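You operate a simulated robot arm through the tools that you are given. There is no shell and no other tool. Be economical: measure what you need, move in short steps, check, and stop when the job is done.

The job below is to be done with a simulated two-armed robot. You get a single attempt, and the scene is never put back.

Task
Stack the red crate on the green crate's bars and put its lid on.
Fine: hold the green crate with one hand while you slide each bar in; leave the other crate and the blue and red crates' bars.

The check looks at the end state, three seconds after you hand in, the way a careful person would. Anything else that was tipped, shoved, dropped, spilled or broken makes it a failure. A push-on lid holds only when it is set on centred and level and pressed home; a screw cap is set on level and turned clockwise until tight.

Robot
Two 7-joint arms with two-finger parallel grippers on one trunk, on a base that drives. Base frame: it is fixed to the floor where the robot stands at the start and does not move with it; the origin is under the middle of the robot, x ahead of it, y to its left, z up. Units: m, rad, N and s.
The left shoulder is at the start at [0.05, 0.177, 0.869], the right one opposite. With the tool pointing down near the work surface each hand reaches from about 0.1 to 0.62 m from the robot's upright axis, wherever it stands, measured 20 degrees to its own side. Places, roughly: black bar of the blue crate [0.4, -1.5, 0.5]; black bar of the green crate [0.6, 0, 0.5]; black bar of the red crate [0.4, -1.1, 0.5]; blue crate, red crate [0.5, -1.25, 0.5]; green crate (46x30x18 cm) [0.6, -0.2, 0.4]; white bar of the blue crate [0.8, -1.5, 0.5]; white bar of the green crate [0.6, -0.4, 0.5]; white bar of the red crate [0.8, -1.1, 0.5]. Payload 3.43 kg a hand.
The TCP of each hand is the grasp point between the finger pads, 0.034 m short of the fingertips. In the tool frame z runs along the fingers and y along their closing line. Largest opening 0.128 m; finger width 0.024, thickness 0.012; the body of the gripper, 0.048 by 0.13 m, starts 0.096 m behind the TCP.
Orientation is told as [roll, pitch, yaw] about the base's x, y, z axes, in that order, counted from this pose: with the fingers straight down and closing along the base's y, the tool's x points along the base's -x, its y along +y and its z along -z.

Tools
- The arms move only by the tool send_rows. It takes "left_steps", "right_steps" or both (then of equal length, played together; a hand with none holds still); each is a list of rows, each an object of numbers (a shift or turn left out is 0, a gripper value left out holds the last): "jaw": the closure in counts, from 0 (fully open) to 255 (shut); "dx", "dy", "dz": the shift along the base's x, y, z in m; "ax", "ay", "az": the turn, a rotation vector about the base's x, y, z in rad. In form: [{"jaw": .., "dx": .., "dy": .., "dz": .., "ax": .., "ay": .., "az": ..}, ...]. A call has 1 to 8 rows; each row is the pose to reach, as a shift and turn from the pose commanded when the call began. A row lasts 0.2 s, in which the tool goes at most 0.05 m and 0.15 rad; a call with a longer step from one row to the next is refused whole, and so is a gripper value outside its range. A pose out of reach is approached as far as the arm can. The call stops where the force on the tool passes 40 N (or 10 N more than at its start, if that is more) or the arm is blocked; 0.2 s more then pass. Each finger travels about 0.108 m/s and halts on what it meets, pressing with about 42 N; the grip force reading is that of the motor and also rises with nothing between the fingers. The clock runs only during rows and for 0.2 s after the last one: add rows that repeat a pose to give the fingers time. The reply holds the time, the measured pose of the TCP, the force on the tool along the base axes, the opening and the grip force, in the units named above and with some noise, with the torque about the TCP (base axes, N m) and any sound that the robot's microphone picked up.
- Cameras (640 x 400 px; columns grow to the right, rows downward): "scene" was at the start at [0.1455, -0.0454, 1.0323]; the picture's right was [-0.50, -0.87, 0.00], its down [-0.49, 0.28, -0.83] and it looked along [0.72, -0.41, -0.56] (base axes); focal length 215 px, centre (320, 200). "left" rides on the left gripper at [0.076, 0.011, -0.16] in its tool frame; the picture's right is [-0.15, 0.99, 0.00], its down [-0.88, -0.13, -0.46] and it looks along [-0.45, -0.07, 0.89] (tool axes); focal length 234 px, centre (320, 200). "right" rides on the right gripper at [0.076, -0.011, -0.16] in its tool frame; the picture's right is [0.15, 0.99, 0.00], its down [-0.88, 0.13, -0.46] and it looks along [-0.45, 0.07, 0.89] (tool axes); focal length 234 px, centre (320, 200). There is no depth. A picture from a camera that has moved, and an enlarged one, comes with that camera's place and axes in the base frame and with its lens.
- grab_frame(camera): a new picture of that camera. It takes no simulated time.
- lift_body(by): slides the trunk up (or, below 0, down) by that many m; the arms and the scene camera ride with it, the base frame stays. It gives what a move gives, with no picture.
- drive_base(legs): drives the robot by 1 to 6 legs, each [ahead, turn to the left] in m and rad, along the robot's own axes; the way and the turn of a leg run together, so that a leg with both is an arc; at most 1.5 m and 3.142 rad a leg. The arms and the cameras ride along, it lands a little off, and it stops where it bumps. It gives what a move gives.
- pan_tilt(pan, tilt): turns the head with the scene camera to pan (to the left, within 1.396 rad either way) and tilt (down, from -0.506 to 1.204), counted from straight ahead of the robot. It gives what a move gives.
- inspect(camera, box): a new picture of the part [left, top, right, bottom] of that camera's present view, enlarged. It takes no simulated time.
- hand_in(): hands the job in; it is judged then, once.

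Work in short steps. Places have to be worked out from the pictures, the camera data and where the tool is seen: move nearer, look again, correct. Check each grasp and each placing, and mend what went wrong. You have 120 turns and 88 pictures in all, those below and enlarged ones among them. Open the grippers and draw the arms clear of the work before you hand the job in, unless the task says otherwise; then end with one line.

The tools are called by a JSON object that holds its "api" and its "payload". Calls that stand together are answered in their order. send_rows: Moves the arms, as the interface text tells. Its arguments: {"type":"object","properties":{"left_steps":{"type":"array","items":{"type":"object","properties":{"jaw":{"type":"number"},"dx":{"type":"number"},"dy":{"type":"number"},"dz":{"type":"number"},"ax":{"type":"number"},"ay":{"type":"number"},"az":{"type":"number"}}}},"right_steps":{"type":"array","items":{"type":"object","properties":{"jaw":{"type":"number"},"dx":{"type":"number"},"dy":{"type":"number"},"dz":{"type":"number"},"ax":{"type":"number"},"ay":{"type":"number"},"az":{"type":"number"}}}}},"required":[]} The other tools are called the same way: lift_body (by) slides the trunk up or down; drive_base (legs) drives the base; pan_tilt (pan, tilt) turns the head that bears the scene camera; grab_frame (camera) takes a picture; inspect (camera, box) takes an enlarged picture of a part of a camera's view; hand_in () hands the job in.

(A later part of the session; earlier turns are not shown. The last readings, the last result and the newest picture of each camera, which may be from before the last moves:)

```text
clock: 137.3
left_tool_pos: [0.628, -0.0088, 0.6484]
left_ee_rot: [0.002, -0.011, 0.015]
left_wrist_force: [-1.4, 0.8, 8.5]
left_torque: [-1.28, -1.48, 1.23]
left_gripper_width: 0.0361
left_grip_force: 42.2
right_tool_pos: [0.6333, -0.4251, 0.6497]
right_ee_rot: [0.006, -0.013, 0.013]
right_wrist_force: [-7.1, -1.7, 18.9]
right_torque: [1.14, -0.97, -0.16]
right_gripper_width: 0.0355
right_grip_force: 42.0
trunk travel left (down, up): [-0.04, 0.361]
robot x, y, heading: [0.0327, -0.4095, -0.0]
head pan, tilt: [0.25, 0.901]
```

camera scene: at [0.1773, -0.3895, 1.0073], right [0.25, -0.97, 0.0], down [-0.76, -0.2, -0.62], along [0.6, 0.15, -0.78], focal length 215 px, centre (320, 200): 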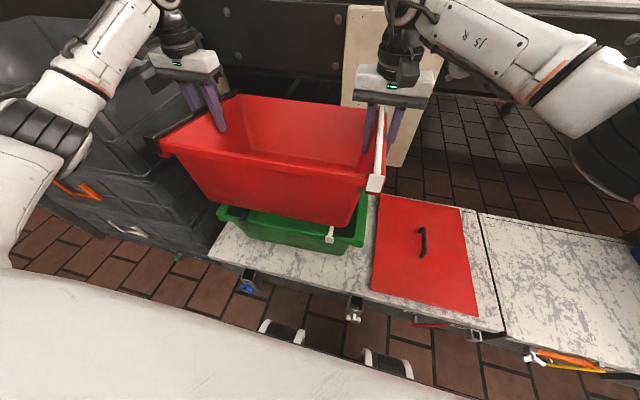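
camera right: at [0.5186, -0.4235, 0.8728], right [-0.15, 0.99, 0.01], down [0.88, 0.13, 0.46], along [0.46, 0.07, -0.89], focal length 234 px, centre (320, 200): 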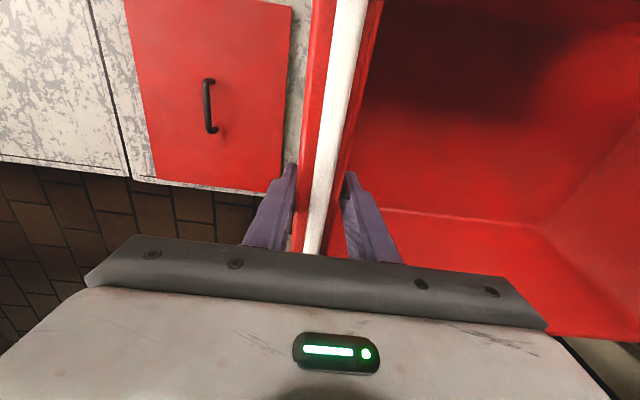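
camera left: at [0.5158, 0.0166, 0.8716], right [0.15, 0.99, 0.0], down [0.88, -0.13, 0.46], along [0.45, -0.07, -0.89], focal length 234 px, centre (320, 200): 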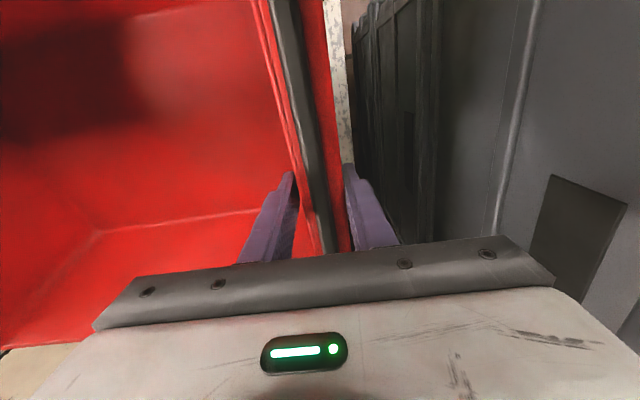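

Seated: both hands feel upward reaction at TCP 0.649. Ease off, open both hands and rise straight up.

{"api": "send_rows", "payload": {"left_steps": [{"dz": 0.004}, {"dz": 0.004, "jaw": 200}, {"dz": 0.004, "jaw": 150}, {"dz": 0.004, "jaw": 130}, {"dz": 0.03}, {"dz": 0.07}, {"dz": 0.11}, {"dz": 0.14}], "right_steps": [{"dz": 0.004}, {"dz": 0.004, "jaw": 200}, {"dz": 0.004, "jaw": 150}, {"dz": 0.004, "jaw": 130}, {"dz": 0.03}, {"dz": 0.07}, {"dz": 0.11}, {"dz": 0.14}]}}

{"api": "grab_frame", "payload": {"camera": "scene"}}

```text
clock: 139.1
left_tool_pos: [0.6263, -0.0084, 0.784]
left_ee_rot: [0.0, 0.0, 0.015]
left_wrist_force: [-0.7, -0.5, 0.0]
left_torque: [0.0, -0.01, -0.01]
left_gripper_width: 0.0626
left_grip_force: 0.0
right_tool_pos: [0.6346, -0.4242, 0.7818]
right_ee_rot: [0.006, -0.006, 0.014]
right_wrist_force: [-0.5, -0.1, 0.1]
right_torque: [0.0, 0.02, -0.03]
right_gripper_width: 0.0628
right_grip_force: 0.0
trunk travel left (down, up): [-0.04, 0.361]
robot x, y, heading: [0.035, -0.407, 0.004]
head pan, tilt: [0.25, 0.901]
```

```text
12 pictures are left
camera scene: at [0.1765, -0.3897, 1.0074], right [0.25, -0.97, 0.0], down [-0.76, -0.2, -0.62], along [0.6, 0.15, -0.78], focal length 215 px, centre (320, 200)
```

scene: 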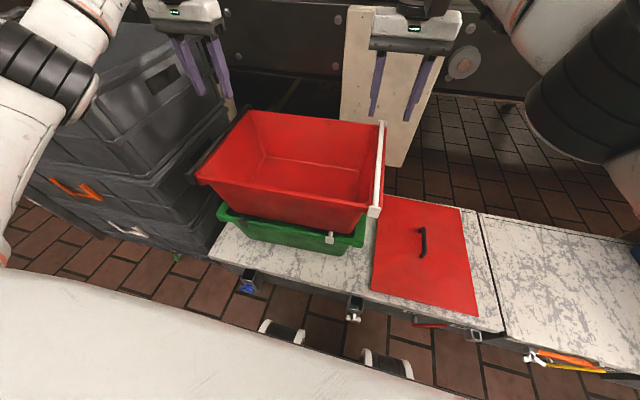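

Red is stacked level on the bars. Next the lid (centre ≈(0.6,-0.65), handle along x): I'll use the left hand. Retract both arms and sidestep to y≈-0.62.

{"api": "send_rows", "payload": {"left_steps": [{"dz": 0.025, "dx": -0.01}, {"dz": 0.05, "dx": -0.03, "dy": -0.02}, {"dz": 0.075, "dx": -0.055, "dy": -0.04}, {"dz": 0.09, "dx": -0.08, "dy": -0.065}, {"dz": 0.1, "dx": -0.1, "dy": -0.09}, {"dz": 0.1, "dx": -0.12, "dy": -0.125}, {"dz": 0.1, "dx": -0.13, "dy": -0.16}], "right_steps": [{"dz": 0.015, "dx": -0.02, "dy": -0.02}, {"dz": 0.03, "dx": -0.045, "dy": -0.04}, {"dz": 0.04, "dx": -0.075, "dy": -0.07}, {"dz": 0.05, "dx": -0.105, "dy": -0.1}, {"dz": 0.06, "dx": -0.135, "dy": -0.13}, {"dz": 0.06, "dx": -0.165, "dy": -0.165}, {"dz": 0.06, "dx": -0.195, "dy": -0.2}]}}

{"api": "drive_base", "payload": {"legs": [[-0.25, 0], [0, -1.571], [0.21, 0], [0, 1.571], [0.24, 0]]}}

```text
clock: 140.7
left_tool_pos: [0.4965, -0.1705, 0.8846]
left_ee_rot: [-0.001, -0.002, 0.014]
left_wrist_force: [0.2, -0.2, -0.5]
left_torque: [-0.06, -0.01, 0.0]
left_gripper_width: 0.0625
left_grip_force: 0.1
right_tool_pos: [0.4393, -0.6286, 0.8448]
right_ee_rot: [0.005, -0.006, 0.015]
right_wrist_force: [-0.6, 0.4, -0.4]
right_torque: [-0.03, 0.0, 0.02]
right_gripper_width: 0.0626
right_grip_force: 0.1
trunk travel left (down, up): [-0.04, 0.361]
robot x, y, heading: [0.0365, -0.4086, 0.003]
head pan, tilt: [0.25, 0.901]
```

```text
clock: 152.7
left_tool_pos: [0.4924, -0.3714, 0.8847]
left_ee_rot: [0.001, -0.001, 0.027]
left_wrist_force: [0.1, -0.1, 0.0]
left_torque: [0.04, -0.02, 0.01]
left_gripper_width: 0.0627
left_grip_force: 0.1
right_tool_pos: [0.4402, -0.8305, 0.845]
right_ee_rot: [0.006, -0.01, 0.026]
right_wrist_force: [-0.5, -0.4, 0.9]
right_torque: [0.02, 0.0, 0.01]
right_gripper_width: 0.0628
right_grip_force: 0.1
trunk travel left (down, up): [-0.04, 0.361]
robot x, y, heading: [0.0294, -0.6141, 0.013]
head pan, tilt: [0.25, 0.901]
```

Move the left hand across above the lid handle, then down to z≈0.5, and view from the wrist camera.

{"api": "send_rows", "payload": {"left_steps": [{"dx": 0.014, "dy": -0.039, "az": -0.01}, {"dx": 0.028, "dy": -0.078, "az": -0.027}, {"dx": 0.042, "dy": -0.117, "az": -0.027}, {"dx": 0.056, "dy": -0.156, "az": -0.027}, {"dx": 0.07, "dy": -0.196, "az": -0.027}, {"dx": 0.085, "dy": -0.236, "az": -0.027}, {"dx": 0.1, "dy": -0.277, "az": -0.027}]}}

{"api": "send_rows", "payload": {"left_steps": [{"dz": -0.048}, {"dz": -0.096}, {"dz": -0.144}, {"dz": -0.192}, {"dz": -0.24}, {"dz": -0.288}, {"dz": -0.336}, {"dz": -0.37}]}}

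{"api": "grab_frame", "payload": {"camera": "left"}}

```text
clock: 154.5
left_tool_pos: [0.5919, -0.594, 0.8822]
left_ee_rot: [-0.031, 0.015, 0.077]
left_wrist_force: [0.1, 0.5, -0.7]
left_torque: [0.01, 0.0, 0.01]
left_gripper_width: 0.0627
left_grip_force: 0.2
left hand out of reach, approached as far as the arm can: row 7
right_tool_pos: [0.4405, -0.8285, 0.8447]
right_ee_rot: [0.005, -0.007, 0.026]
right_wrist_force: [-1.3, 0.2, 0.1]
right_torque: [-0.02, 0.01, 0.01]
right_gripper_width: 0.0629
right_grip_force: 0.2
trunk travel left (down, up): [-0.04, 0.361]
robot x, y, heading: [0.0326, -0.611, 0.014]
head pan, tilt: [0.25, 0.901]
stopped in row 7 (left hand): the arm was blocked; the commanded pose is now the measured one
```

```text
clock: 156.3
left_tool_pos: [0.5894, -0.5968, 0.5131]
left_ee_rot: [-0.028, 0.012, 0.071]
left_wrist_force: [0.1, 0.5, 0.1]
left_torque: [0.0, -0.01, 0.0]
left_gripper_width: 0.0626
left_grip_force: 0.1
right_tool_pos: [0.4408, -0.8287, 0.846]
right_ee_rot: [0.005, -0.009, 0.027]
right_wrist_force: [0.7, -0.3, 0.1]
right_torque: [-0.02, -0.01, 0.01]
right_gripper_width: 0.0627
right_grip_force: 0.1
trunk travel left (down, up): [-0.04, 0.361]
robot x, y, heading: [0.0304, -0.6129, 0.01]
head pan, tilt: [0.25, 0.901]
```

```text
11 pictures are left
camera left: at [0.5148, -0.5854, 0.6743], right [0.08, 1.0, -0.03], down [0.89, -0.06, 0.45], along [0.44, -0.06, -0.89], focal length 234 px, centre (320, 200)
```

left: 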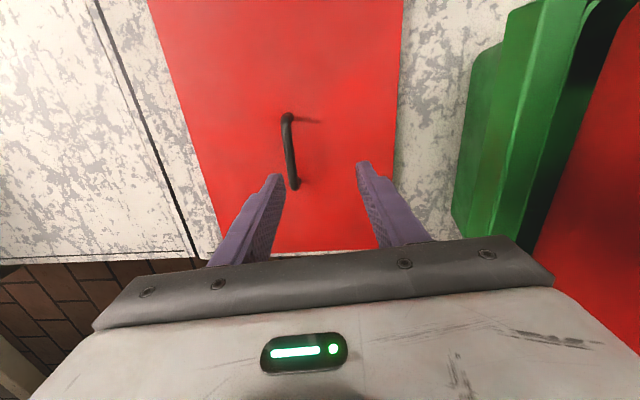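

Handle centre ≈(0.60,-0.642), lid yaw ≈-0.05. Align the left hand over it (fixing orientation) and descend partway.

{"api": "send_rows", "payload": {"left_steps": [{"dx": 0.003, "dy": -0.012, "ax": 0.01, "az": -0.04}, {"dx": 0.006, "dy": -0.024, "ax": 0.02, "ay": -0.006, "az": -0.08}, {"dx": 0.01, "dy": -0.036, "ax": 0.028, "ay": -0.012, "az": -0.12}, {"dx": 0.01, "dy": -0.0455, "dz": -0.02, "ax": 0.028, "ay": -0.012, "az": -0.12}, {"dx": 0.01, "dy": -0.0455, "dz": -0.05, "ax": 0.028, "ay": -0.012, "az": -0.12}]}}

```text
clock: 157.7
left_tool_pos: [0.6141, -0.5913, 0.4504]
left_ee_rot: [0.036, 0.006, 0.019]
left_wrist_force: [-0.2, -0.4, -0.6]
left_torque: [0.01, 0.02, 0.04]
left_gripper_width: 0.0628
left_grip_force: 0.1
right_tool_pos: [0.4392, -0.8294, 0.8452]
right_ee_rot: [0.004, -0.007, 0.027]
right_wrist_force: [0.2, -0.1, -1.0]
right_torque: [-0.01, 0.0, 0.02]
right_gripper_width: 0.0626
right_grip_force: 0.0
trunk travel left (down, up): [-0.04, 0.361]
robot x, y, heading: [0.0313, -0.6134, 0.009]
head pan, tilt: [0.25, 0.901]
stopped in row 5 (left hand): the arm was blocked; the commanded pose is now the measured one
```

Blocked again; the left elbow may be near the stack. Stop and look.

{"api": "grab_frame", "payload": {"camera": "scene"}}

```text
10 pictures are left
camera scene: at [0.1745, -0.5943, 1.0074], right [0.26, -0.97, 0.0], down [-0.76, -0.2, -0.62], along [0.6, 0.16, -0.78], focal length 215 px, centre (320, 200)
```

scene: 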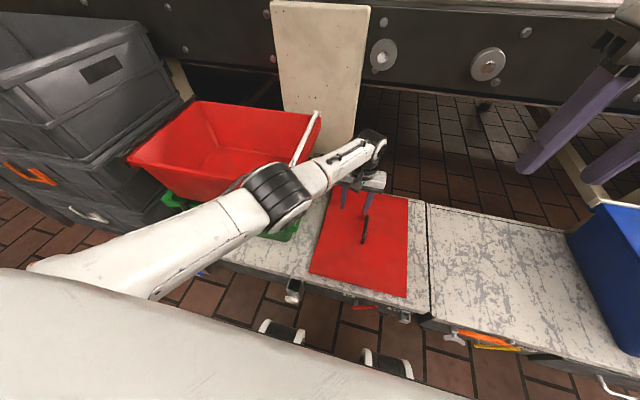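

The elbow is right by the red crate (which looks unmoved: white bar still at y≈-0.43). I'll withdraw the left arm upward and use the right hand for the lid instead.

{"api": "send_rows", "payload": {"left_steps": [{"dz": 0.03, "dy": 0.005}, {"dz": 0.075, "dy": 0.01}, {"dz": 0.12, "dy": 0.015}, {"dz": 0.165, "dy": 0.02}, {"dz": 0.21, "dy": 0.02, "dx": -0.01}, {"dz": 0.255, "dy": 0.02, "dx": -0.02}, {"dz": 0.3, "dy": 0.02, "dx": -0.04}, {"dz": 0.345, "dy": 0.02, "dx": -0.06}]}}

{"api": "send_rows", "payload": {"left_steps": [{"dz": 0.03, "dx": -0.02}, {"dz": 0.06, "dx": -0.05, "dy": 0.02}, {"dz": 0.08, "dx": -0.08, "dy": 0.05}, {"dz": 0.09, "dx": -0.11, "dy": 0.08}, {"dz": 0.1, "dx": -0.14, "dy": 0.11}, {"dz": 0.1, "dx": -0.17, "dy": 0.14}]}}

```text
clock: 159.5
left_tool_pos: [0.5526, -0.5771, 0.7968]
left_ee_rot: [0.034, 0.004, 0.013]
left_wrist_force: [0.8, 0.3, 0.3]
left_torque: [-0.04, 0.0, -0.02]
left_gripper_width: 0.0627
left_grip_force: 0.1
right_tool_pos: [0.4391, -0.8289, 0.8451]
right_ee_rot: [0.006, -0.009, 0.026]
right_wrist_force: [0.5, 0.9, -1.0]
right_torque: [-0.04, 0.0, -0.02]
right_gripper_width: 0.0629
right_grip_force: 0.1
trunk travel left (down, up): [-0.04, 0.361]
robot x, y, heading: [0.0318, -0.6172, 0.014]
head pan, tilt: [0.25, 0.901]
```

```text
clock: 160.9
left_tool_pos: [0.3829, -0.4346, 0.8949]
left_ee_rot: [0.033, 0.008, 0.012]
left_wrist_force: [0.2, -0.5, 0.8]
left_torque: [-0.01, 0.02, -0.01]
left_gripper_width: 0.0628
left_grip_force: 0.1
right_tool_pos: [0.4413, -0.8285, 0.845]
right_ee_rot: [0.005, -0.008, 0.026]
right_wrist_force: [-0.9, -0.3, -0.4]
right_torque: [0.02, 0.0, 0.0]
right_gripper_width: 0.0627
right_grip_force: 0.1
trunk travel left (down, up): [-0.04, 0.361]
robot x, y, heading: [0.035, -0.6152, 0.01]
head pan, tilt: [0.25, 0.901]
```

Move the right hand over the handle.

{"api": "send_rows", "payload": {"right_steps": [{"dx": 0.02, "dy": 0.023, "dz": -0.025, "az": -0.01}, {"dx": 0.04, "dy": 0.046, "dz": -0.05, "az": -0.02}, {"dx": 0.06, "dy": 0.07, "dz": -0.075, "az": -0.03}, {"dx": 0.08, "dy": 0.093, "dz": -0.1, "az": -0.04}, {"dx": 0.1, "dy": 0.116, "dz": -0.125, "az": -0.05}, {"dx": 0.12, "dy": 0.14, "dz": -0.15, "az": -0.06}, {"dx": 0.14, "dy": 0.163, "dz": -0.175, "az": -0.07}, {"dx": 0.159, "dy": 0.186, "dz": -0.2, "az": -0.076}]}}

{"api": "send_rows", "payload": {"right_steps": [{"dz": -0.045}, {"dz": -0.09}, {"dz": -0.135}, {"dz": -0.175}]}}

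{"api": "grab_frame", "payload": {"camera": "right"}}

```text
clock: 162.7
left_tool_pos: [0.3842, -0.4347, 0.8953]
left_ee_rot: [0.033, 0.007, 0.013]
left_wrist_force: [0.5, -0.2, 0.6]
left_torque: [-0.01, 0.02, -0.02]
left_gripper_width: 0.0629
left_grip_force: 0.1
right_tool_pos: [0.598, -0.6464, 0.6428]
right_ee_rot: [0.005, -0.007, -0.048]
right_wrist_force: [0.8, -0.4, -0.1]
right_torque: [0.0, 0.01, -0.02]
right_gripper_width: 0.0625
right_grip_force: 0.0
trunk travel left (down, up): [-0.04, 0.361]
robot x, y, heading: [0.031, -0.6167, 0.018]
head pan, tilt: [0.25, 0.901]
```

```text
clock: 163.7
left_tool_pos: [0.3839, -0.4352, 0.8958]
left_ee_rot: [0.033, 0.008, 0.013]
left_wrist_force: [0.0, 0.2, 0.1]
left_torque: [0.02, -0.01, 0.02]
left_gripper_width: 0.0628
left_grip_force: 0.1
right_tool_pos: [0.5973, -0.6424, 0.4705]
right_ee_rot: [0.005, -0.009, -0.049]
right_wrist_force: [-0.5, 0.6, 0.7]
right_torque: [0.03, 0.02, -0.03]
right_gripper_width: 0.0627
right_grip_force: 0.0
trunk travel left (down, up): [-0.04, 0.361]
robot x, y, heading: [0.0316, -0.6164, 0.013]
head pan, tilt: [0.25, 0.901]
```

```text
9 pictures are left
camera right: at [0.5199, -0.6504, 0.6303], right [-0.1, 1.0, 0.0], down [0.88, 0.08, 0.46], along [0.46, 0.05, -0.89], focal length 234 px, centre (320, 200)
```

right: 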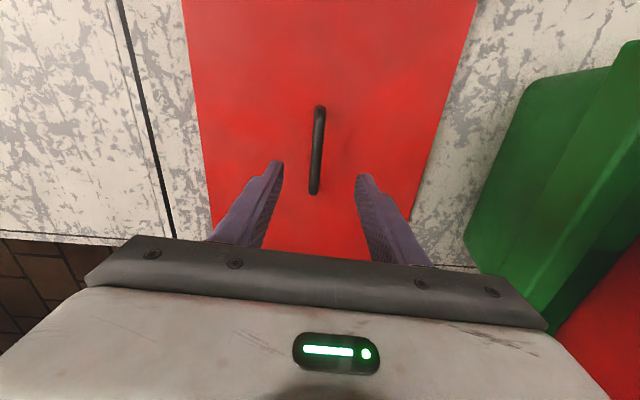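

Handle centred at ≈(0.602,-0.645), yaw about -0.02. Descend over it and close.

{"api": "send_rows", "payload": {"right_steps": [{"dx": 0.004, "dy": -0.002, "dz": -0.04, "az": 0.03}, {"dx": 0.004, "dy": -0.002, "dz": -0.08, "az": 0.03}, {"dx": 0.004, "dy": -0.002, "dz": -0.115, "az": 0.03}, {"dx": 0.004, "dy": -0.002, "dz": -0.115, "az": 0.03, "jaw": 190}, {"dx": 0.004, "dy": -0.002, "dz": -0.115, "az": 0.03, "jaw": 255}, {"dx": 0.004, "dy": -0.002, "dz": -0.115, "az": 0.03, "jaw": 255}]}}

{"api": "send_rows", "payload": {"right_steps": [{"dz": 0.02}, {"dz": 0.05}, {"dz": 0.09}]}}

```text
clock: 165.1
left_tool_pos: [0.3841, -0.4349, 0.8954]
left_ee_rot: [0.032, 0.006, 0.012]
left_wrist_force: [-0.1, 0.3, 1.0]
left_torque: [0.01, 0.0, -0.01]
left_gripper_width: 0.0627
left_grip_force: 0.0
right_tool_pos: [0.5932, -0.6506, 0.3604]
right_ee_rot: [0.005, -0.008, -0.019]
right_wrist_force: [0.3, 0.6, 0.2]
right_torque: [0.02, 0.04, -0.02]
right_gripper_width: 0.0132
right_grip_force: 42.0
right hand out of reach, approached as far as the arm can: row 3, 4, 5, 6
trunk travel left (down, up): [-0.04, 0.361]
robot x, y, heading: [0.0328, -0.6129, 0.01]
head pan, tilt: [0.25, 0.901]
```

```text
clock: 165.9
left_tool_pos: [0.3851, -0.4344, 0.8952]
left_ee_rot: [0.034, 0.009, 0.012]
left_wrist_force: [-0.5, 0.2, -0.3]
left_torque: [0.0, -0.01, 0.04]
left_gripper_width: 0.0625
left_grip_force: 0.1
right_tool_pos: [0.5927, -0.6495, 0.4486]
right_ee_rot: [0.005, -0.008, -0.018]
right_wrist_force: [0.2, 0.1, -3.3]
right_torque: [0.0, 0.03, 0.0]
right_gripper_width: 0.0134
right_grip_force: 42.1
trunk travel left (down, up): [-0.04, 0.361]
robot x, y, heading: [0.0307, -0.6121, 0.013]
head pan, tilt: [0.25, 0.901]
```

The lid is in hand (3.3 N), 13 mm handle grip. Raise it well above the stack height.

{"api": "send_rows", "payload": {"right_steps": [{"dz": 0.045}, {"dz": 0.09}, {"dz": 0.135}, {"dz": 0.18}, {"dz": 0.225}, {"dz": 0.27}, {"dz": 0.315}, {"dz": 0.35}]}}

{"api": "send_rows", "payload": {"right_steps": [{"dx": -0.02, "az": -0.14}, {"dx": -0.04, "az": -0.28}, {"dx": -0.06, "az": -0.42}, {"dx": -0.08, "az": -0.56}, {"dx": -0.1, "az": -0.7}, {"dx": -0.12, "az": -0.84}, {"dx": -0.14, "az": -0.98}, {"dx": -0.15, "az": -1.12}]}}

{"api": "send_rows", "payload": {"right_steps": [{"az": -0.14}, {"az": -0.28}, {"az": -0.42}, {"az": -0.43}]}}

```text
clock: 167.7
left_tool_pos: [0.3847, -0.4346, 0.896]
left_ee_rot: [0.032, 0.008, 0.012]
left_wrist_force: [0.3, 0.1, 0.0]
left_torque: [-0.01, -0.03, 0.01]
left_gripper_width: 0.0625
left_grip_force: 0.1
right_tool_pos: [0.5943, -0.6486, 0.8]
right_ee_rot: [0.005, -0.009, -0.018]
right_wrist_force: [0.7, 0.3, -4.2]
right_torque: [0.01, 0.07, 0.06]
right_gripper_width: 0.0134
right_grip_force: 41.9
trunk travel left (down, up): [-0.04, 0.361]
robot x, y, heading: [0.0313, -0.6101, 0.015]
head pan, tilt: [0.25, 0.901]
```

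```text
clock: 169.5
left_tool_pos: [0.3846, -0.4345, 0.8959]
left_ee_rot: [0.033, 0.007, 0.011]
left_wrist_force: [0.3, 0.5, -0.3]
left_torque: [0.0, 0.01, 0.01]
left_gripper_width: 0.0626
left_grip_force: 0.0
right_tool_pos: [0.444, -0.6489, 0.7992]
right_ee_rot: [0.005, -0.006, -1.141]
right_wrist_force: [0.2, 0.0, -4.1]
right_torque: [0.06, 0.02, -0.01]
right_gripper_width: 0.0133
right_grip_force: 42.0
trunk travel left (down, up): [-0.04, 0.361]
robot x, y, heading: [0.0323, -0.6128, 0.015]
head pan, tilt: [0.25, 0.901]
```

```text
clock: 170.5
left_tool_pos: [0.384, -0.4356, 0.8962]
left_ee_rot: [0.033, 0.007, 0.013]
left_wrist_force: [-0.3, 0.0, 0.4]
left_torque: [-0.03, 0.04, 0.01]
left_gripper_width: 0.0624
left_grip_force: 0.1
right_tool_pos: [0.4449, -0.6491, 0.7994]
right_ee_rot: [0.006, -0.01, -1.57]
right_wrist_force: [0.2, -0.1, -2.7]
right_torque: [0.05, -0.01, 0.0]
right_gripper_width: 0.0134
right_grip_force: 41.8
trunk travel left (down, up): [-0.04, 0.361]
robot x, y, heading: [0.0323, -0.6112, 0.011]
head pan, tilt: [0.25, 0.901]
```

Lid turned 90° (long axis along y). Drive back and over to y≈-0.25.

{"api": "drive_base", "payload": {"legs": [[-0.3, 0], [0, 1.56], [0.36, 0], [0, -1.571], [0.3, 0]]}}

{"api": "pan_tilt", "payload": {"pan": -0.05, "tilt": 0.75}}

{"api": "grab_frame", "payload": {"camera": "scene"}}

```text
clock: 183.7
left_tool_pos: [0.3759, -0.065, 0.8959]
left_ee_rot: [0.033, 0.007, 0.03]
left_wrist_force: [-0.5, 0.2, -0.6]
left_torque: [0.0, -0.03, 0.0]
left_gripper_width: 0.0624
left_grip_force: 0.1
right_tool_pos: [0.4389, -0.2771, 0.8011]
right_ee_rot: [0.005, -0.008, -1.549]
right_wrist_force: [-0.2, 0.8, -2.7]
right_torque: [0.02, -0.01, 0.04]
right_gripper_width: 0.0134
right_grip_force: 42.4
trunk travel left (down, up): [-0.04, 0.361]
robot x, y, heading: [0.0294, -0.2523, 0.04]
head pan, tilt: [0.25, 0.901]
```

```text
clock: 184.5
left_tool_pos: [0.3742, -0.065, 0.8959]
left_ee_rot: [0.034, 0.007, 0.032]
left_wrist_force: [0.7, 0.4, -0.3]
left_torque: [-0.01, 0.01, 0.0]
left_gripper_width: 0.0624
left_grip_force: 0.0
right_tool_pos: [0.4395, -0.2769, 0.7992]
right_ee_rot: [0.005, -0.009, -1.55]
right_wrist_force: [0.2, -0.5, -3.3]
right_torque: [0.05, 0.0, 0.04]
right_gripper_width: 0.0134
right_grip_force: 41.9
trunk travel left (down, up): [-0.04, 0.361]
robot x, y, heading: [0.0291, -0.2496, 0.029]
head pan, tilt: [-0.051, 0.75]
```

```text
8 pictures are left
camera scene: at [0.1795, -0.2503, 1.0193], right [-0.02, -1.0, 0.0], down [-0.68, 0.01, -0.73], along [0.73, -0.01, -0.68], focal length 215 px, centre (320, 200)
```

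scene: 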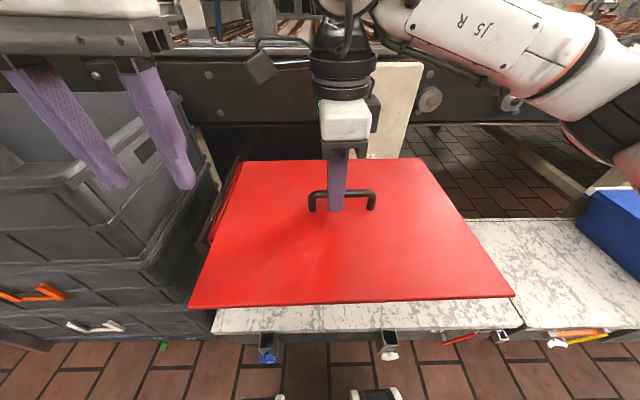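

Lid is 0.40×0.32, its centre ≈8 mm to -y of the TCP. Red's centre is ≈(0.629,-0.217). Move the lid over it, hovering ~2 cm above the bars.

{"api": "send_rows", "payload": {"right_steps": [{"dx": 0.025, "dy": 0.01}, {"dx": 0.05, "dy": 0.02}, {"dx": 0.075, "dy": 0.03}, {"dx": 0.1, "dy": 0.04}, {"dx": 0.125, "dy": 0.05}, {"dx": 0.15, "dy": 0.058}, {"dx": 0.17, "dy": 0.065, "dz": -0.015}, {"dx": 0.187, "dy": 0.068, "dz": -0.04, "ax": -0.005, "ay": 0.009}]}}

{"api": "grab_frame", "payload": {"camera": "scene"}}

```text
clock: 186.3
left_tool_pos: [0.3758, -0.0645, 0.8953]
left_ee_rot: [0.034, 0.006, 0.031]
left_wrist_force: [-0.5, 1.1, -0.4]
left_torque: [-0.02, 0.0, 0.01]
left_gripper_width: 0.0628
left_grip_force: 0.0
right_tool_pos: [0.6237, -0.2306, 0.7652]
right_ee_rot: [0.003, 0.0, -1.577]
right_wrist_force: [-0.3, -0.2, -3.1]
right_torque: [0.06, -0.02, 0.03]
right_gripper_width: 0.0132
right_grip_force: 41.9
right hand out of reach, approached as far as the arm can: row 8
trunk travel left (down, up): [-0.04, 0.361]
robot x, y, heading: [0.029, -0.2519, 0.035]
head pan, tilt: [-0.051, 0.75]
```

```text
7 pictures are left
camera scene: at [0.1797, -0.2504, 1.0193], right [-0.02, -1.0, 0.0], down [-0.68, 0.01, -0.73], along [0.73, -0.01, -0.68], focal length 215 px, centre (320, 200)
```

scene: 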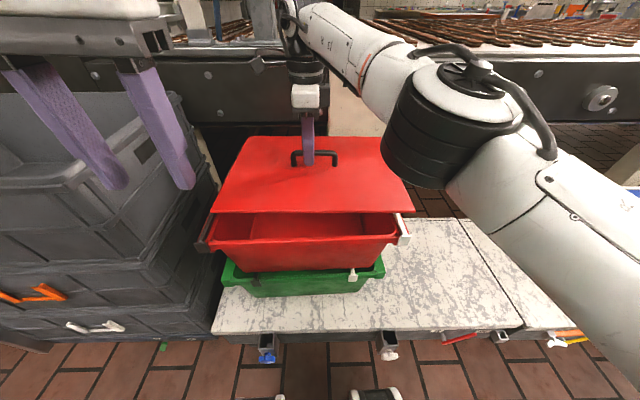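

The right arm is at its reach limit. Retract the lid a little, turn the base 0.2 rad left (brings the right shoulder forward), then come back.

{"api": "send_rows", "payload": {"right_steps": [{"dz": 0.02}, {"dz": 0.035, "dx": -0.03, "dy": -0.02}, {"dz": 0.035, "dx": -0.06, "dy": -0.045}, {"dz": 0.035, "dx": -0.09, "dy": -0.07}, {"dz": 0.035, "dx": -0.12, "dy": -0.1}]}}

{"api": "drive_base", "payload": {"legs": [[0, 0.2]]}}

```text
clock: 187.5
left_tool_pos: [0.3739, -0.0636, 0.8966]
left_ee_rot: [0.034, 0.003, 0.031]
left_wrist_force: [-1.3, -0.4, 0.5]
left_torque: [0.0, -0.12, -0.02]
left_gripper_width: 0.0626
left_grip_force: 0.1
right_tool_pos: [0.6086, -0.2602, 0.8376]
right_ee_rot: [-0.012, -0.007, -1.572]
right_wrist_force: [-1.3, -0.3, -2.3]
right_torque: [0.01, -0.04, -0.01]
right_gripper_width: 0.0133
right_grip_force: 42.1
right hand out of reach, approached as far as the arm can: row 1, 2, 3, 4, 5
trunk travel left (down, up): [-0.04, 0.361]
robot x, y, heading: [0.0303, -0.2508, 0.032]
head pan, tilt: [-0.051, 0.75]
```

```text
clock: 188.7
left_tool_pos: [0.3318, 0.0014, 0.8954]
left_ee_rot: [0.035, 0.007, 0.234]
left_wrist_force: [0.0, -0.8, 0.2]
left_torque: [-0.01, -0.03, 0.01]
left_gripper_width: 0.0628
left_grip_force: 0.0
right_tool_pos: [0.6006, -0.1423, 0.843]
right_ee_rot: [-0.006, -0.001, -1.37]
right_wrist_force: [0.0, -0.8, -3.2]
right_torque: [0.03, -0.03, 0.01]
right_gripper_width: 0.0131
right_grip_force: 42.3
trunk travel left (down, up): [-0.04, 0.361]
robot x, y, heading: [0.0258, -0.2495, 0.238]
head pan, tilt: [-0.051, 0.75]
```

The arm lagged its command. I'll issue a neutral hold row to see where it settles.

{"api": "send_rows", "payload": {"right_steps": [{"dx": 0.0}, {"dx": 0.0}, {"dx": 0.0}]}}

{"api": "grab_frame", "payload": {"camera": "scene"}}

```text
clock: 189.4
left_tool_pos: [0.331, -0.0003, 0.8954]
left_ee_rot: [0.032, 0.006, 0.235]
left_wrist_force: [-0.7, 0.1, -0.5]
left_torque: [0.03, 0.0, 0.04]
left_gripper_width: 0.063
left_grip_force: 0.1
right_tool_pos: [0.6019, -0.145, 0.8422]
right_ee_rot: [-0.008, 0.003, -1.373]
right_wrist_force: [0.0, -0.5, -3.4]
right_torque: [0.04, 0.01, 0.01]
right_gripper_width: 0.013
right_grip_force: 41.7
trunk travel left (down, up): [-0.04, 0.361]
robot x, y, heading: [0.0292, -0.2518, 0.24]
head pan, tilt: [-0.051, 0.75]
```

```text
6 pictures are left
camera scene: at [0.1763, -0.2198, 1.0193], right [0.18, -0.98, 0.0], down [-0.67, -0.12, -0.73], along [0.72, 0.13, -0.68], focal length 215 px, centre (320, 200)
```

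scene: 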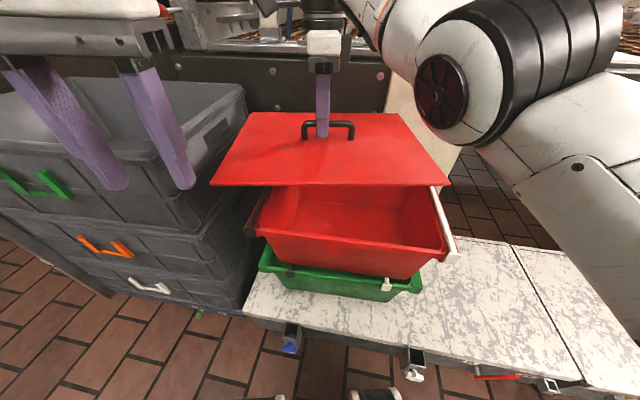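

Nothing touched; the red stack is square and undisturbed. From here move directly to the target laterally, squaring the yaw.

{"api": "send_rows", "payload": {"right_steps": [{"dx": 0.003, "dy": -0.013, "az": -0.04}, {"dx": 0.006, "dy": -0.026, "az": -0.08}, {"dx": 0.01, "dy": -0.039, "az": -0.12}, {"dx": 0.015, "dy": -0.052, "az": -0.16}, {"dx": 0.02, "dy": -0.064, "dz": -0.01, "az": -0.183}, {"dx": 0.025, "dy": -0.064, "dz": -0.035, "az": -0.183, "ax": 0.008}, {"dx": 0.025, "dy": -0.064, "dz": -0.06, "az": -0.183, "ax": 0.008}]}}

```text
clock: 191.1
left_tool_pos: [0.3308, 0.0016, 0.8956]
left_ee_rot: [0.033, 0.008, 0.234]
left_wrist_force: [-0.9, 0.3, -0.9]
left_torque: [-0.01, -0.01, 0.01]
left_gripper_width: 0.0629
left_grip_force: 0.1
right_tool_pos: [0.6503, -0.1944, 0.796]
right_ee_rot: [-0.008, 0.006, -1.553]
right_wrist_force: [0.0, 1.0, -3.1]
right_torque: [0.03, 0.0, -0.02]
right_gripper_width: 0.0133
right_grip_force: 41.5
right hand out of reach, approached as far as the arm can: row 1, 2, 3, 4, 5, 6, 7
trunk travel left (down, up): [-0.04, 0.361]
robot x, y, heading: [0.0255, -0.2488, 0.233]
head pan, tilt: [-0.051, 0.75]
```

The hand sits ~2 cm off its command (joint limit). Try compensating the command by the observed offset.

{"api": "send_rows", "payload": {"right_steps": [{"dx": -0.008, "dy": -0.005}, {"dx": -0.016, "dy": -0.01}, {"dx": -0.024, "dy": -0.015}, {"dx": -0.024, "dy": -0.015}]}}

```text
clock: 192.1
left_tool_pos: [0.3302, 0.001, 0.8957]
left_ee_rot: [0.032, 0.008, 0.234]
left_wrist_force: [0.4, 0.9, -0.5]
left_torque: [0.04, -0.02, 0.03]
left_gripper_width: 0.0627
left_grip_force: 0.0
right_tool_pos: [0.6496, -0.1966, 0.8002]
right_ee_rot: [-0.009, 0.009, -1.554]
right_wrist_force: [0.3, -0.3, -3.7]
right_torque: [0.03, -0.03, 0.01]
right_gripper_width: 0.013
right_grip_force: 41.8
right hand out of reach, approached as far as the arm can: row 1, 2, 3, 4
trunk travel left (down, up): [-0.04, 0.361]
robot x, y, heading: [0.0269, -0.2507, 0.235]
head pan, tilt: [-0.051, 0.75]
```

The arm won't step back here, but the base can: back 23 mm and turn right slightly to put the lid on centre, then check a picture.

{"api": "drive_base", "payload": {"legs": [[-0.023, -0.012]]}}

{"api": "send_rows", "payload": {"right_steps": [{"dz": -0.01}, {"dz": -0.02}, {"dz": -0.03}]}}

```text
clock: 192.8
left_tool_pos: [0.3124, -0.0065, 0.8937]
left_ee_rot: [0.032, 0.006, 0.222]
left_wrist_force: [-0.7, 0.3, -0.2]
left_torque: [-0.01, -0.04, 0.0]
left_gripper_width: 0.0627
left_grip_force: 0.1
right_tool_pos: [0.6271, -0.2086, 0.8019]
right_ee_rot: [-0.007, 0.007, -1.566]
right_wrist_force: [-0.5, -0.5, -3.1]
right_torque: [0.06, -0.03, 0.01]
right_gripper_width: 0.0134
right_grip_force: 42.2
trunk travel left (down, up): [-0.04, 0.361]
robot x, y, heading: [0.0054, -0.2537, 0.228]
head pan, tilt: [-0.051, 0.75]
```

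```text
clock: 193.7
left_tool_pos: [0.3128, -0.0076, 0.8945]
left_ee_rot: [0.034, 0.007, 0.221]
left_wrist_force: [-0.3, 0.2, 0.6]
left_torque: [-0.04, 0.0, -0.01]
left_gripper_width: 0.0625
left_grip_force: 0.0
right_tool_pos: [0.6334, -0.2057, 0.7725]
right_ee_rot: [-0.007, 0.009, -1.566]
right_wrist_force: [0.1, 0.0, -3.9]
right_torque: [0.05, 0.04, 0.0]
right_gripper_width: 0.0135
right_grip_force: 41.9
right hand out of reach, approached as far as the arm can: row 2, 3
trunk travel left (down, up): [-0.04, 0.361]
robot x, y, heading: [0.0068, -0.2567, 0.224]
head pan, tilt: [-0.051, 0.75]
```

Precisely on target; lowering drifts x by +6 mm. Lower 2 cm more, then re-correct with the base and view.

{"api": "send_rows", "payload": {"right_steps": [{"dz": -0.01}, {"dz": -0.02}]}}

{"api": "drive_base", "payload": {"legs": [[-0.011, -0.003]]}}

{"api": "inspect", "payload": {"camera": "scene", "box": [190, 80, 470, 320]}}

```text
clock: 194.2
left_tool_pos: [0.3116, -0.0082, 0.8951]
left_ee_rot: [0.034, 0.009, 0.222]
left_wrist_force: [0.4, 0.4, -1.0]
left_torque: [-0.01, -0.02, 0.01]
left_gripper_width: 0.0629
left_grip_force: 0.0
right_tool_pos: [0.6386, -0.2039, 0.7532]
right_ee_rot: [-0.009, 0.006, -1.566]
right_wrist_force: [0.2, -0.7, -2.5]
right_torque: [0.05, -0.01, -0.04]
right_gripper_width: 0.0132
right_grip_force: 42.1
right hand out of reach, approached as far as the arm can: row 2
trunk travel left (down, up): [-0.04, 0.361]
robot x, y, heading: [0.0061, -0.2563, 0.229]
head pan, tilt: [-0.051, 0.75]
```

```text
clock: 195.0
left_tool_pos: [0.3025, -0.0117, 0.8961]
left_ee_rot: [0.033, 0.008, 0.218]
left_wrist_force: [0.1, 0.7, 0.0]
left_torque: [0.0, 0.01, 0.03]
left_gripper_width: 0.0627
left_grip_force: 0.1
right_tool_pos: [0.6274, -0.2072, 0.7529]
right_ee_rot: [-0.009, 0.007, -1.571]
right_wrist_force: [0.5, -0.6, -3.6]
right_torque: [0.04, -0.02, -0.02]
right_gripper_width: 0.0134
right_grip_force: 41.9
trunk travel left (down, up): [-0.04, 0.361]
robot x, y, heading: [-0.0076, -0.2605, 0.218]
head pan, tilt: [-0.051, 0.75]
```

```text
1.67 times, centred on (330, 200) of scene
camera zoom: at [0.1437, -0.2297, 1.0193], right [0.17, -0.99, 0.0], down [-0.67, -0.11, -0.73], along [0.72, 0.12, -0.68], focal length 358 px, centre (303, 200)
```

zoom: 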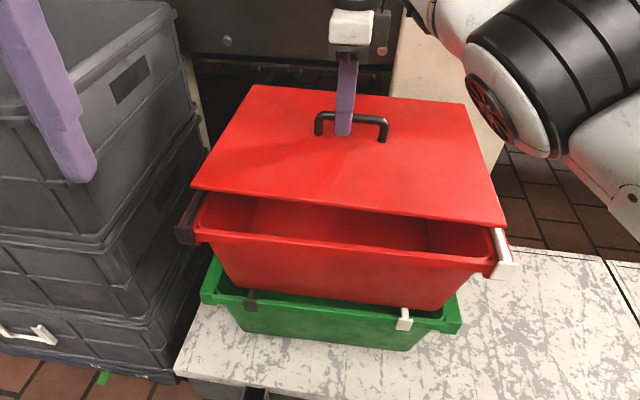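

In the image the lid's near edge is ~1.5–2 cm beyond red's near rim, and red is turned ~+0.035 relative. Correct: base back 17 mm, arm yaw +0.035.

{"api": "drive_base", "payload": {"legs": [[-0.017, 0]]}}

{"api": "send_rows", "payload": {"right_steps": [{"az": 0.02, "ax": 0.005}, {"az": 0.037, "ax": 0.009}, {"az": 0.037, "ax": 0.009, "dz": -0.006}, {"az": 0.037, "ax": 0.009, "dz": -0.012}]}}

```text
clock: 195.8
left_tool_pos: [0.2865, -0.0146, 0.8947]
left_ee_rot: [0.032, 0.008, 0.217]
left_wrist_force: [-0.7, 0.6, 0.7]
left_torque: [0.04, -0.01, -0.02]
left_gripper_width: 0.0628
left_grip_force: 0.1
right_tool_pos: [0.6106, -0.2126, 0.7526]
right_ee_rot: [-0.008, 0.006, -1.569]
right_wrist_force: [0.0, 0.0, -2.7]
right_torque: [0.04, 0.0, 0.01]
right_gripper_width: 0.013
right_grip_force: 42.2
trunk travel left (down, up): [-0.04, 0.361]
robot x, y, heading: [-0.0276, -0.2639, 0.223]
head pan, tilt: [-0.051, 0.75]
```

```text
clock: 196.8
left_tool_pos: [0.2848, -0.0146, 0.895]
left_ee_rot: [0.033, 0.007, 0.217]
left_wrist_force: [1.2, 0.9, 0.0]
left_torque: [0.02, -0.01, 0.0]
left_gripper_width: 0.0626
left_grip_force: 0.0
right_tool_pos: [0.6119, -0.2099, 0.7415]
right_ee_rot: [-0.01, 0.013, -1.531]
right_wrist_force: [-0.5, -0.4, -3.5]
right_torque: [0.07, 0.0, 0.01]
right_gripper_width: 0.0134
right_grip_force: 42.1
trunk travel left (down, up): [-0.04, 0.361]
robot x, y, heading: [-0.0222, -0.2627, 0.22]
head pan, tilt: [-0.051, 0.75]
```

The arm is out of its limit now. Level the hand, lower another 8 mm, and compare edges again.

{"api": "send_rows", "payload": {"right_steps": [{"ax": 0.01, "ay": -0.013, "dz": -0.004}, {"ax": 0.01, "ay": -0.013, "dz": -0.008, "dy": -0.003}]}}

{"api": "inspect", "payload": {"camera": "scene", "box": [210, 80, 450, 280]}}

```text
clock: 197.4
left_tool_pos: [0.2848, -0.0146, 0.8954]
left_ee_rot: [0.033, 0.008, 0.219]
left_wrist_force: [0.3, 0.0, -0.3]
left_torque: [-0.02, 0.02, 0.0]
left_gripper_width: 0.0627
left_grip_force: 0.1
right_tool_pos: [0.6109, -0.2148, 0.7327]
right_ee_rot: [0.004, 0.026, -1.53]
right_wrist_force: [0.4, -0.6, -3.3]
right_torque: [0.03, 0.01, 0.0]
right_gripper_width: 0.0131
right_grip_force: 41.9
right hand out of reach, approached as far as the arm can: row 1
trunk travel left (down, up): [-0.04, 0.361]
robot x, y, heading: [-0.0219, -0.2614, 0.223]
head pan, tilt: [-0.051, 0.75]
```

```text
2.00 times, centred on (330, 180) of scene
camera zoom: at [0.1271, -0.2334, 1.0193], right [0.17, -0.99, 0.0], down [-0.67, -0.11, -0.73], along [0.72, 0.12, -0.68], focal length 430 px, centre (300, 240)
```

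zoom: 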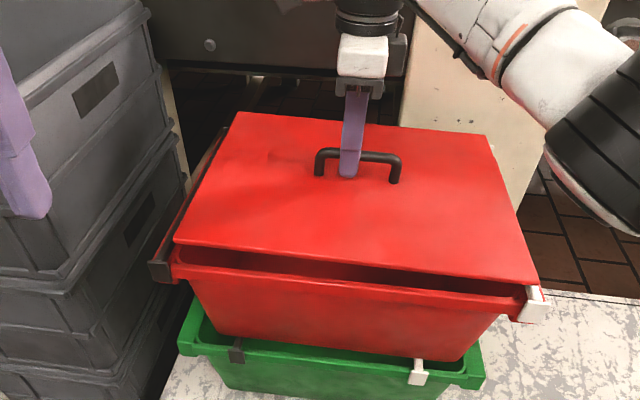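

Lid centre ≈(0.607,-0.226) vs red ≈(0.616,-0.227) in the same view, lid needs ~+0.035 yaw. Adjust and lower to contact.

{"api": "send_rows", "payload": {"right_steps": [{"dx": 0.004, "az": 0.018, "ay": -0.01}, {"dx": 0.009, "az": 0.035, "ay": -0.02}, {"dx": 0.009, "az": 0.035, "ay": -0.02, "dz": -0.004}, {"dx": 0.009, "az": 0.035, "ay": -0.02, "dz": -0.008}, {"dx": 0.009, "az": 0.035, "ay": -0.02, "dz": -0.012}]}}

```text
clock: 198.6
left_tool_pos: [0.2849, -0.0145, 0.8959]
left_ee_rot: [0.033, 0.004, 0.219]
left_wrist_force: [-0.2, 0.0, 0.6]
left_torque: [0.03, 0.0, 0.01]
left_gripper_width: 0.063
left_grip_force: 0.1
right_tool_pos: [0.6182, -0.2143, 0.7226]
right_ee_rot: [0.026, 0.024, -1.494]
right_wrist_force: [1.5, 2.9, 2.2]
right_torque: [-1.12, -0.07, -0.01]
right_gripper_width: 0.0134
right_grip_force: 41.9
trunk travel left (down, up): [-0.04, 0.361]
robot x, y, heading: [-0.0238, -0.2627, 0.222]
head pan, tilt: [-0.051, 0.75]
```

First contact on the -y side, with the hand rolled 0.026. Level it (roll and pitch) and look closely.

{"api": "send_rows", "payload": {"right_steps": [{"dz": 0.004, "ax": -0.013, "ay": -0.012}, {"dz": 0.004, "ax": -0.026, "ay": -0.024}, {"dz": 0.002, "ax": -0.026, "ay": -0.024}]}}

{"api": "inspect", "payload": {"camera": "scene", "box": [210, 80, 450, 280]}}

```text
clock: 199.4
left_tool_pos: [0.2855, -0.0143, 0.8948]
left_ee_rot: [0.034, 0.008, 0.219]
left_wrist_force: [-1.1, -0.2, 0.3]
left_torque: [0.0, 0.0, -0.01]
left_gripper_width: 0.0627
left_grip_force: 0.0
right_tool_pos: [0.6183, -0.2132, 0.7238]
right_ee_rot: [0.047, -0.003, -1.494]
right_wrist_force: [-0.1, 2.2, -2.6]
right_torque: [0.01, 0.12, -0.29]
right_gripper_width: 0.0131
right_grip_force: 41.9
trunk travel left (down, up): [-0.04, 0.361]
robot x, y, heading: [-0.0212, -0.2629, 0.217]
head pan, tilt: [-0.051, 0.75]
```

```text
2.00 times, centred on (330, 180) of scene
camera zoom: at [0.127, -0.2332, 1.0193], right [0.17, -0.99, 0.0], down [-0.67, -0.12, -0.73], along [0.72, 0.12, -0.68], focal length 430 px, centre (300, 240)
```

zoom: 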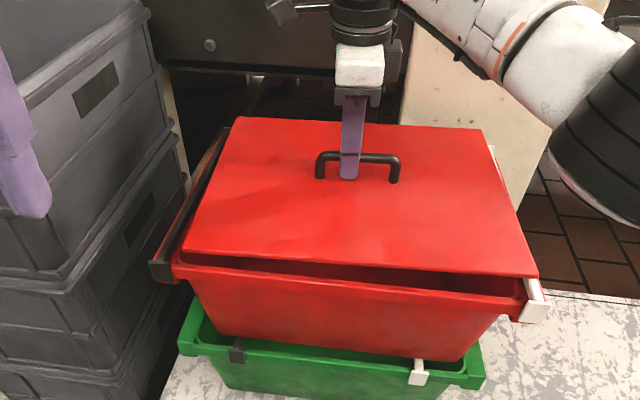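

Sign sorted: at this yaw the tilt is base ay≈-0.047. Correct it, nudge +4 mm in y, and lower with small steps.

{"api": "send_rows", "payload": {"right_steps": [{"ay": 0.024, "dy": 0.002, "dz": 0.003}, {"ay": 0.047, "dy": 0.004, "dx": 0.002, "az": -0.008, "dz": 0.003}, {"ay": 0.047, "dy": 0.004, "dx": 0.002, "az": -0.008, "dz": -0.002}, {"ay": 0.047, "dy": 0.004, "dx": 0.002, "az": -0.008, "dz": -0.006}, {"ay": 0.047, "dy": 0.004, "dx": 0.002, "az": -0.008, "dz": -0.01}]}}

```text
clock: 200.6
left_tool_pos: [0.2853, -0.0137, 0.8952]
left_ee_rot: [0.033, 0.004, 0.218]
left_wrist_force: [-0.3, -0.2, -0.1]
left_torque: [0.0, 0.03, -0.01]
left_gripper_width: 0.0627
left_grip_force: 0.0
right_tool_pos: [0.6193, -0.213, 0.7149]
right_ee_rot: [0.003, -0.003, -1.502]
right_wrist_force: [-2.2, 0.5, 3.6]
right_torque: [-1.36, -0.06, -0.31]
right_gripper_width: 0.0135
right_grip_force: 41.8
right hand out of reach, approached as far as the arm can: row 2, 3
trunk travel left (down, up): [-0.04, 0.361]
robot x, y, heading: [-0.0203, -0.263, 0.22]
head pan, tilt: [-0.051, 0.75]
```

Level now; only the -y edge touches (≈7 N). Ease 4 mm toward +y and press down gently.

{"api": "send_rows", "payload": {"right_steps": [{"dy": 0.004, "dz": 0.002}, {"dy": 0.006, "dz": 0.0}, {"dy": 0.006, "dz": -0.005}, {"dy": 0.006, "dz": -0.01}, {"dy": 0.006, "dz": -0.014}]}}

```text
clock: 201.8
left_tool_pos: [0.2821, -0.0147, 0.8963]
left_ee_rot: [0.033, 0.001, 0.219]
left_wrist_force: [0.2, 0.2, -0.1]
left_torque: [0.0, -0.01, 0.02]
left_gripper_width: 0.0627
left_grip_force: 0.2
right_tool_pos: [0.6175, -0.2059, 0.7072]
right_ee_rot: [0.009, 0.0, -1.504]
right_wrist_force: [-7.4, -5.1, 37.8]
right_torque: [-0.01, 0.05, -0.12]
right_gripper_width: 0.0134
right_grip_force: 42.2
right hand out of reach, approached as far as the arm can: row 1, 2, 3, 4, 5
trunk travel left (down, up): [-0.04, 0.361]
robot x, y, heading: [-0.0227, -0.2575, 0.223]
head pan, tilt: [-0.051, 0.75]
```

Seated evenly: 38 N down with no torque. Press harder from here (the limit rises with the starting force).

{"api": "send_rows", "payload": {"right_steps": [{"dz": -0.004}, {"dz": -0.008}, {"dz": -0.012}]}}

{"api": "send_rows", "payload": {"right_steps": [{"dz": -0.004}, {"dz": -0.008}, {"dz": -0.012}]}}

{"api": "inspect", "payload": {"camera": "scene", "box": [210, 80, 450, 280]}}

```text
clock: 202.4
left_tool_pos: [0.2839, -0.0143, 0.8954]
left_ee_rot: [0.033, 0.002, 0.219]
left_wrist_force: [-0.5, -0.6, 0.0]
left_torque: [0.01, -0.04, 0.0]
left_gripper_width: 0.063
left_grip_force: 0.0
right_tool_pos: [0.6194, -0.2053, 0.7026]
right_ee_rot: [0.02, 0.005, -1.499]
right_wrist_force: [-3.2, -1.7, 18.2]
right_torque: [-0.48, 0.3, -0.06]
right_gripper_width: 0.0133
right_grip_force: 42.3
trunk travel left (down, up): [-0.04, 0.361]
robot x, y, heading: [-0.0198, -0.2604, 0.217]
head pan, tilt: [-0.051, 0.75]
stopped in row 2 (right hand): the force on the tool passed its limit (the readings are from after the stop); the commanded pose is now the measured one
```

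```text
clock: 202.9
left_tool_pos: [0.2837, -0.014, 0.8977]
left_ee_rot: [0.033, 0.004, 0.217]
left_wrist_force: [0.2, 0.2, -0.5]
left_torque: [-0.01, -0.02, 0.0]
left_gripper_width: 0.0626
left_grip_force: 0.0
right_tool_pos: [0.62, -0.2052, 0.7044]
right_ee_rot: [0.024, 0.004, -1.5]
right_wrist_force: [-3.8, -0.6, 15.6]
right_torque: [-0.79, 0.61, -0.18]
right_gripper_width: 0.0137
right_grip_force: 41.7
trunk travel left (down, up): [-0.04, 0.361]
robot x, y, heading: [-0.0207, -0.2617, 0.22]
head pan, tilt: [-0.051, 0.75]
stopped in row 2 (right hand): the force on the tool passed its limit (the readings are from after the stop); the commanded pose is now the measured one
```

```text
2.00 times, centred on (330, 180) of scene
camera zoom: at [0.1253, -0.2334, 1.0193], right [0.17, -0.99, 0.0], down [-0.67, -0.11, -0.73], along [0.72, 0.12, -0.68], focal length 430 px, centre (300, 240)
```

zoom: 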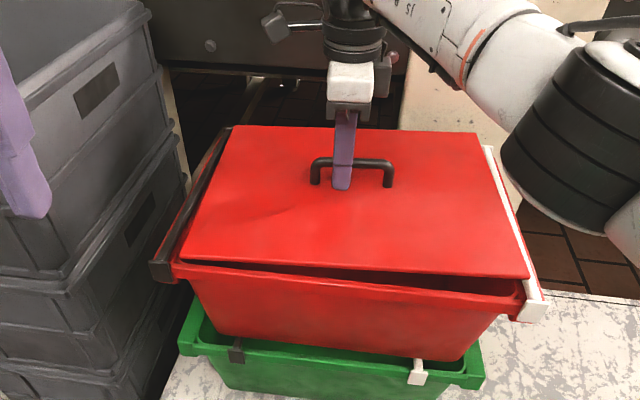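

The lid is between the bars, but turned ~0.035 too far and ~8 mm too far from me (near-right gap). Lift 1 cm, correct, and set again.

{"api": "send_rows", "payload": {"right_steps": [{"dz": 0.005}, {"dz": 0.01, "ay": 0.012}, {"dz": 0.012, "ay": 0.024, "az": -0.018}, {"dz": 0.012, "ay": 0.024, "az": -0.036, "dy": 0.003}]}}

{"api": "drive_base", "payload": {"legs": [[-0.008, 0]]}}

```text
clock: 203.9
left_tool_pos: [0.285, -0.014, 0.8957]
left_ee_rot: [0.033, 0.008, 0.219]
left_wrist_force: [0.2, -0.3, -0.1]
left_torque: [-0.03, -0.01, -0.03]
left_gripper_width: 0.0627
left_grip_force: 0.1
right_tool_pos: [0.6151, -0.205, 0.711]
right_ee_rot: [-0.003, 0.004, -1.536]
right_wrist_force: [-0.1, 0.0, -3.8]
right_torque: [0.06, 0.0, -0.01]
right_gripper_width: 0.0131
right_grip_force: 42.0
right hand out of reach, approached as far as the arm can: row 3, 4
trunk travel left (down, up): [-0.04, 0.361]
robot x, y, heading: [-0.0207, -0.2581, 0.224]
head pan, tilt: [-0.051, 0.75]
```

```text
clock: 204.6
left_tool_pos: [0.2784, -0.0164, 0.8957]
left_ee_rot: [0.032, 0.008, 0.219]
left_wrist_force: [-0.1, -0.2, 0.3]
left_torque: [-0.01, 0.02, 0.03]
left_gripper_width: 0.0627
left_grip_force: 0.1
right_tool_pos: [0.6097, -0.2075, 0.7122]
right_ee_rot: [-0.005, 0.002, -1.537]
right_wrist_force: [-0.3, -0.3, -3.5]
right_torque: [0.03, -0.02, 0.03]
right_gripper_width: 0.013
right_grip_force: 41.8
trunk travel left (down, up): [-0.04, 0.361]
robot x, y, heading: [-0.0284, -0.2612, 0.218]
head pan, tilt: [-0.051, 0.75]
```

Free of contact at (0.610,-0.2075), yaw -1.537. Lower and press.

{"api": "send_rows", "payload": {"right_steps": [{"dy": 0.002, "dz": -0.003}, {"dy": 0.002, "dz": -0.006}, {"dy": 0.002, "dz": -0.009}, {"dy": 0.002, "dz": -0.012}, {"dy": 0.002, "dz": -0.016}]}}

```text
clock: 205.8
left_tool_pos: [0.2778, -0.0163, 0.8967]
left_ee_rot: [0.034, 0.006, 0.219]
left_wrist_force: [0.3, 0.2, -0.2]
left_torque: [-0.03, 0.02, 0.0]
left_gripper_width: 0.0627
left_grip_force: 0.0
right_tool_pos: [0.6089, -0.2039, 0.6975]
right_ee_rot: [-0.001, 0.006, -1.536]
right_wrist_force: [0.7, -0.1, 2.7]
right_torque: [1.1, 0.06, -0.05]
right_gripper_width: 0.0131
right_grip_force: 42.1
trunk travel left (down, up): [-0.04, 0.361]
robot x, y, heading: [-0.0303, -0.2596, 0.218]
head pan, tilt: [-0.051, 0.75]
```

Lower than before (0.6975) and touching. Keep pressing.

{"api": "send_rows", "payload": {"right_steps": [{"dz": -0.004}, {"dz": -0.008}, {"dz": -0.012}, {"dz": -0.016}, {"dz": -0.02}]}}

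```text
clock: 206.6
left_tool_pos: [0.2762, -0.0166, 0.8969]
left_ee_rot: [0.033, 0.005, 0.218]
left_wrist_force: [0.6, 0.0, -0.5]
left_torque: [0.01, -0.01, -0.06]
left_gripper_width: 0.0627
left_grip_force: 0.1
right_tool_pos: [0.6096, -0.2041, 0.6946]
right_ee_rot: [0.007, 0.005, -1.536]
right_wrist_force: [-5.9, -2.7, 15.7]
right_torque: [-0.63, 0.55, -0.26]
right_gripper_width: 0.0135
right_grip_force: 42.5
trunk travel left (down, up): [-0.04, 0.361]
robot x, y, heading: [-0.0242, -0.2615, 0.219]
head pan, tilt: [-0.051, 0.75]
stopped in row 3 (right hand): the force on the tool passed its limit (the readings are from after the stop); the commanded pose is now the measured one
```

Stopped at 40 N at z 0.6946. Check the fit.

{"api": "inspect", "payload": {"camera": "scene", "box": [210, 90, 450, 270]}}

```text
2.22 times, centred on (330, 180) of scene
camera zoom: at [0.1175, -0.2351, 1.0195], right [0.17, -0.99, 0.0], down [-0.67, -0.11, -0.73], along [0.72, 0.12, -0.68], focal length 477 px, centre (298, 244)
```

zoom: 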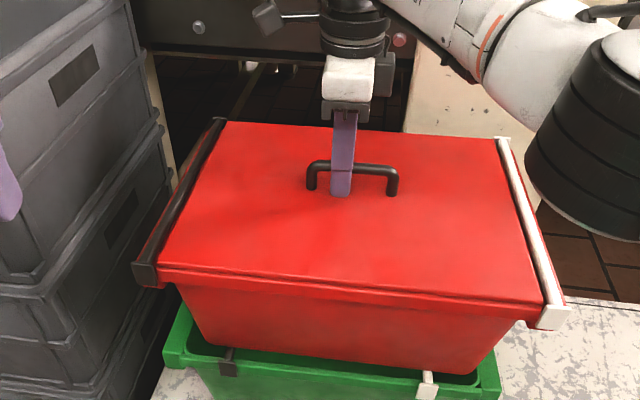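

The lid sits flush between the bars. Release the handle gently and rise, then press with the closed hand on the lid beside the handle to make sure it is home.

{"api": "send_rows", "payload": {"right_steps": [{"dz": 0.004}, {"dz": 0.004, "jaw": 215}, {"dz": 0.004, "jaw": 180}, {"dz": 0.004, "jaw": 180}, {"dz": 0.03}, {"dz": 0.06}, {"dz": 0.09}]}}

```text
clock: 208.2
left_tool_pos: [0.2768, -0.0165, 0.8958]
left_ee_rot: [0.034, 0.007, 0.219]
left_wrist_force: [0.0, -1.2, 0.3]
left_torque: [0.01, 0.0, -0.02]
left_gripper_width: 0.0625
left_grip_force: 0.1
right_tool_pos: [0.6021, -0.2126, 0.7695]
right_ee_rot: [0.007, 0.005, -1.536]
right_wrist_force: [-0.6, 0.5, -0.5]
right_torque: [-0.01, 0.01, -0.05]
right_gripper_width: 0.0375
right_grip_force: 0.0
right hand out of reach, approached as far as the arm can: row 5, 6, 7
trunk travel left (down, up): [-0.04, 0.361]
robot x, y, heading: [-0.0272, -0.2636, 0.219]
head pan, tilt: [-0.051, 0.75]
```

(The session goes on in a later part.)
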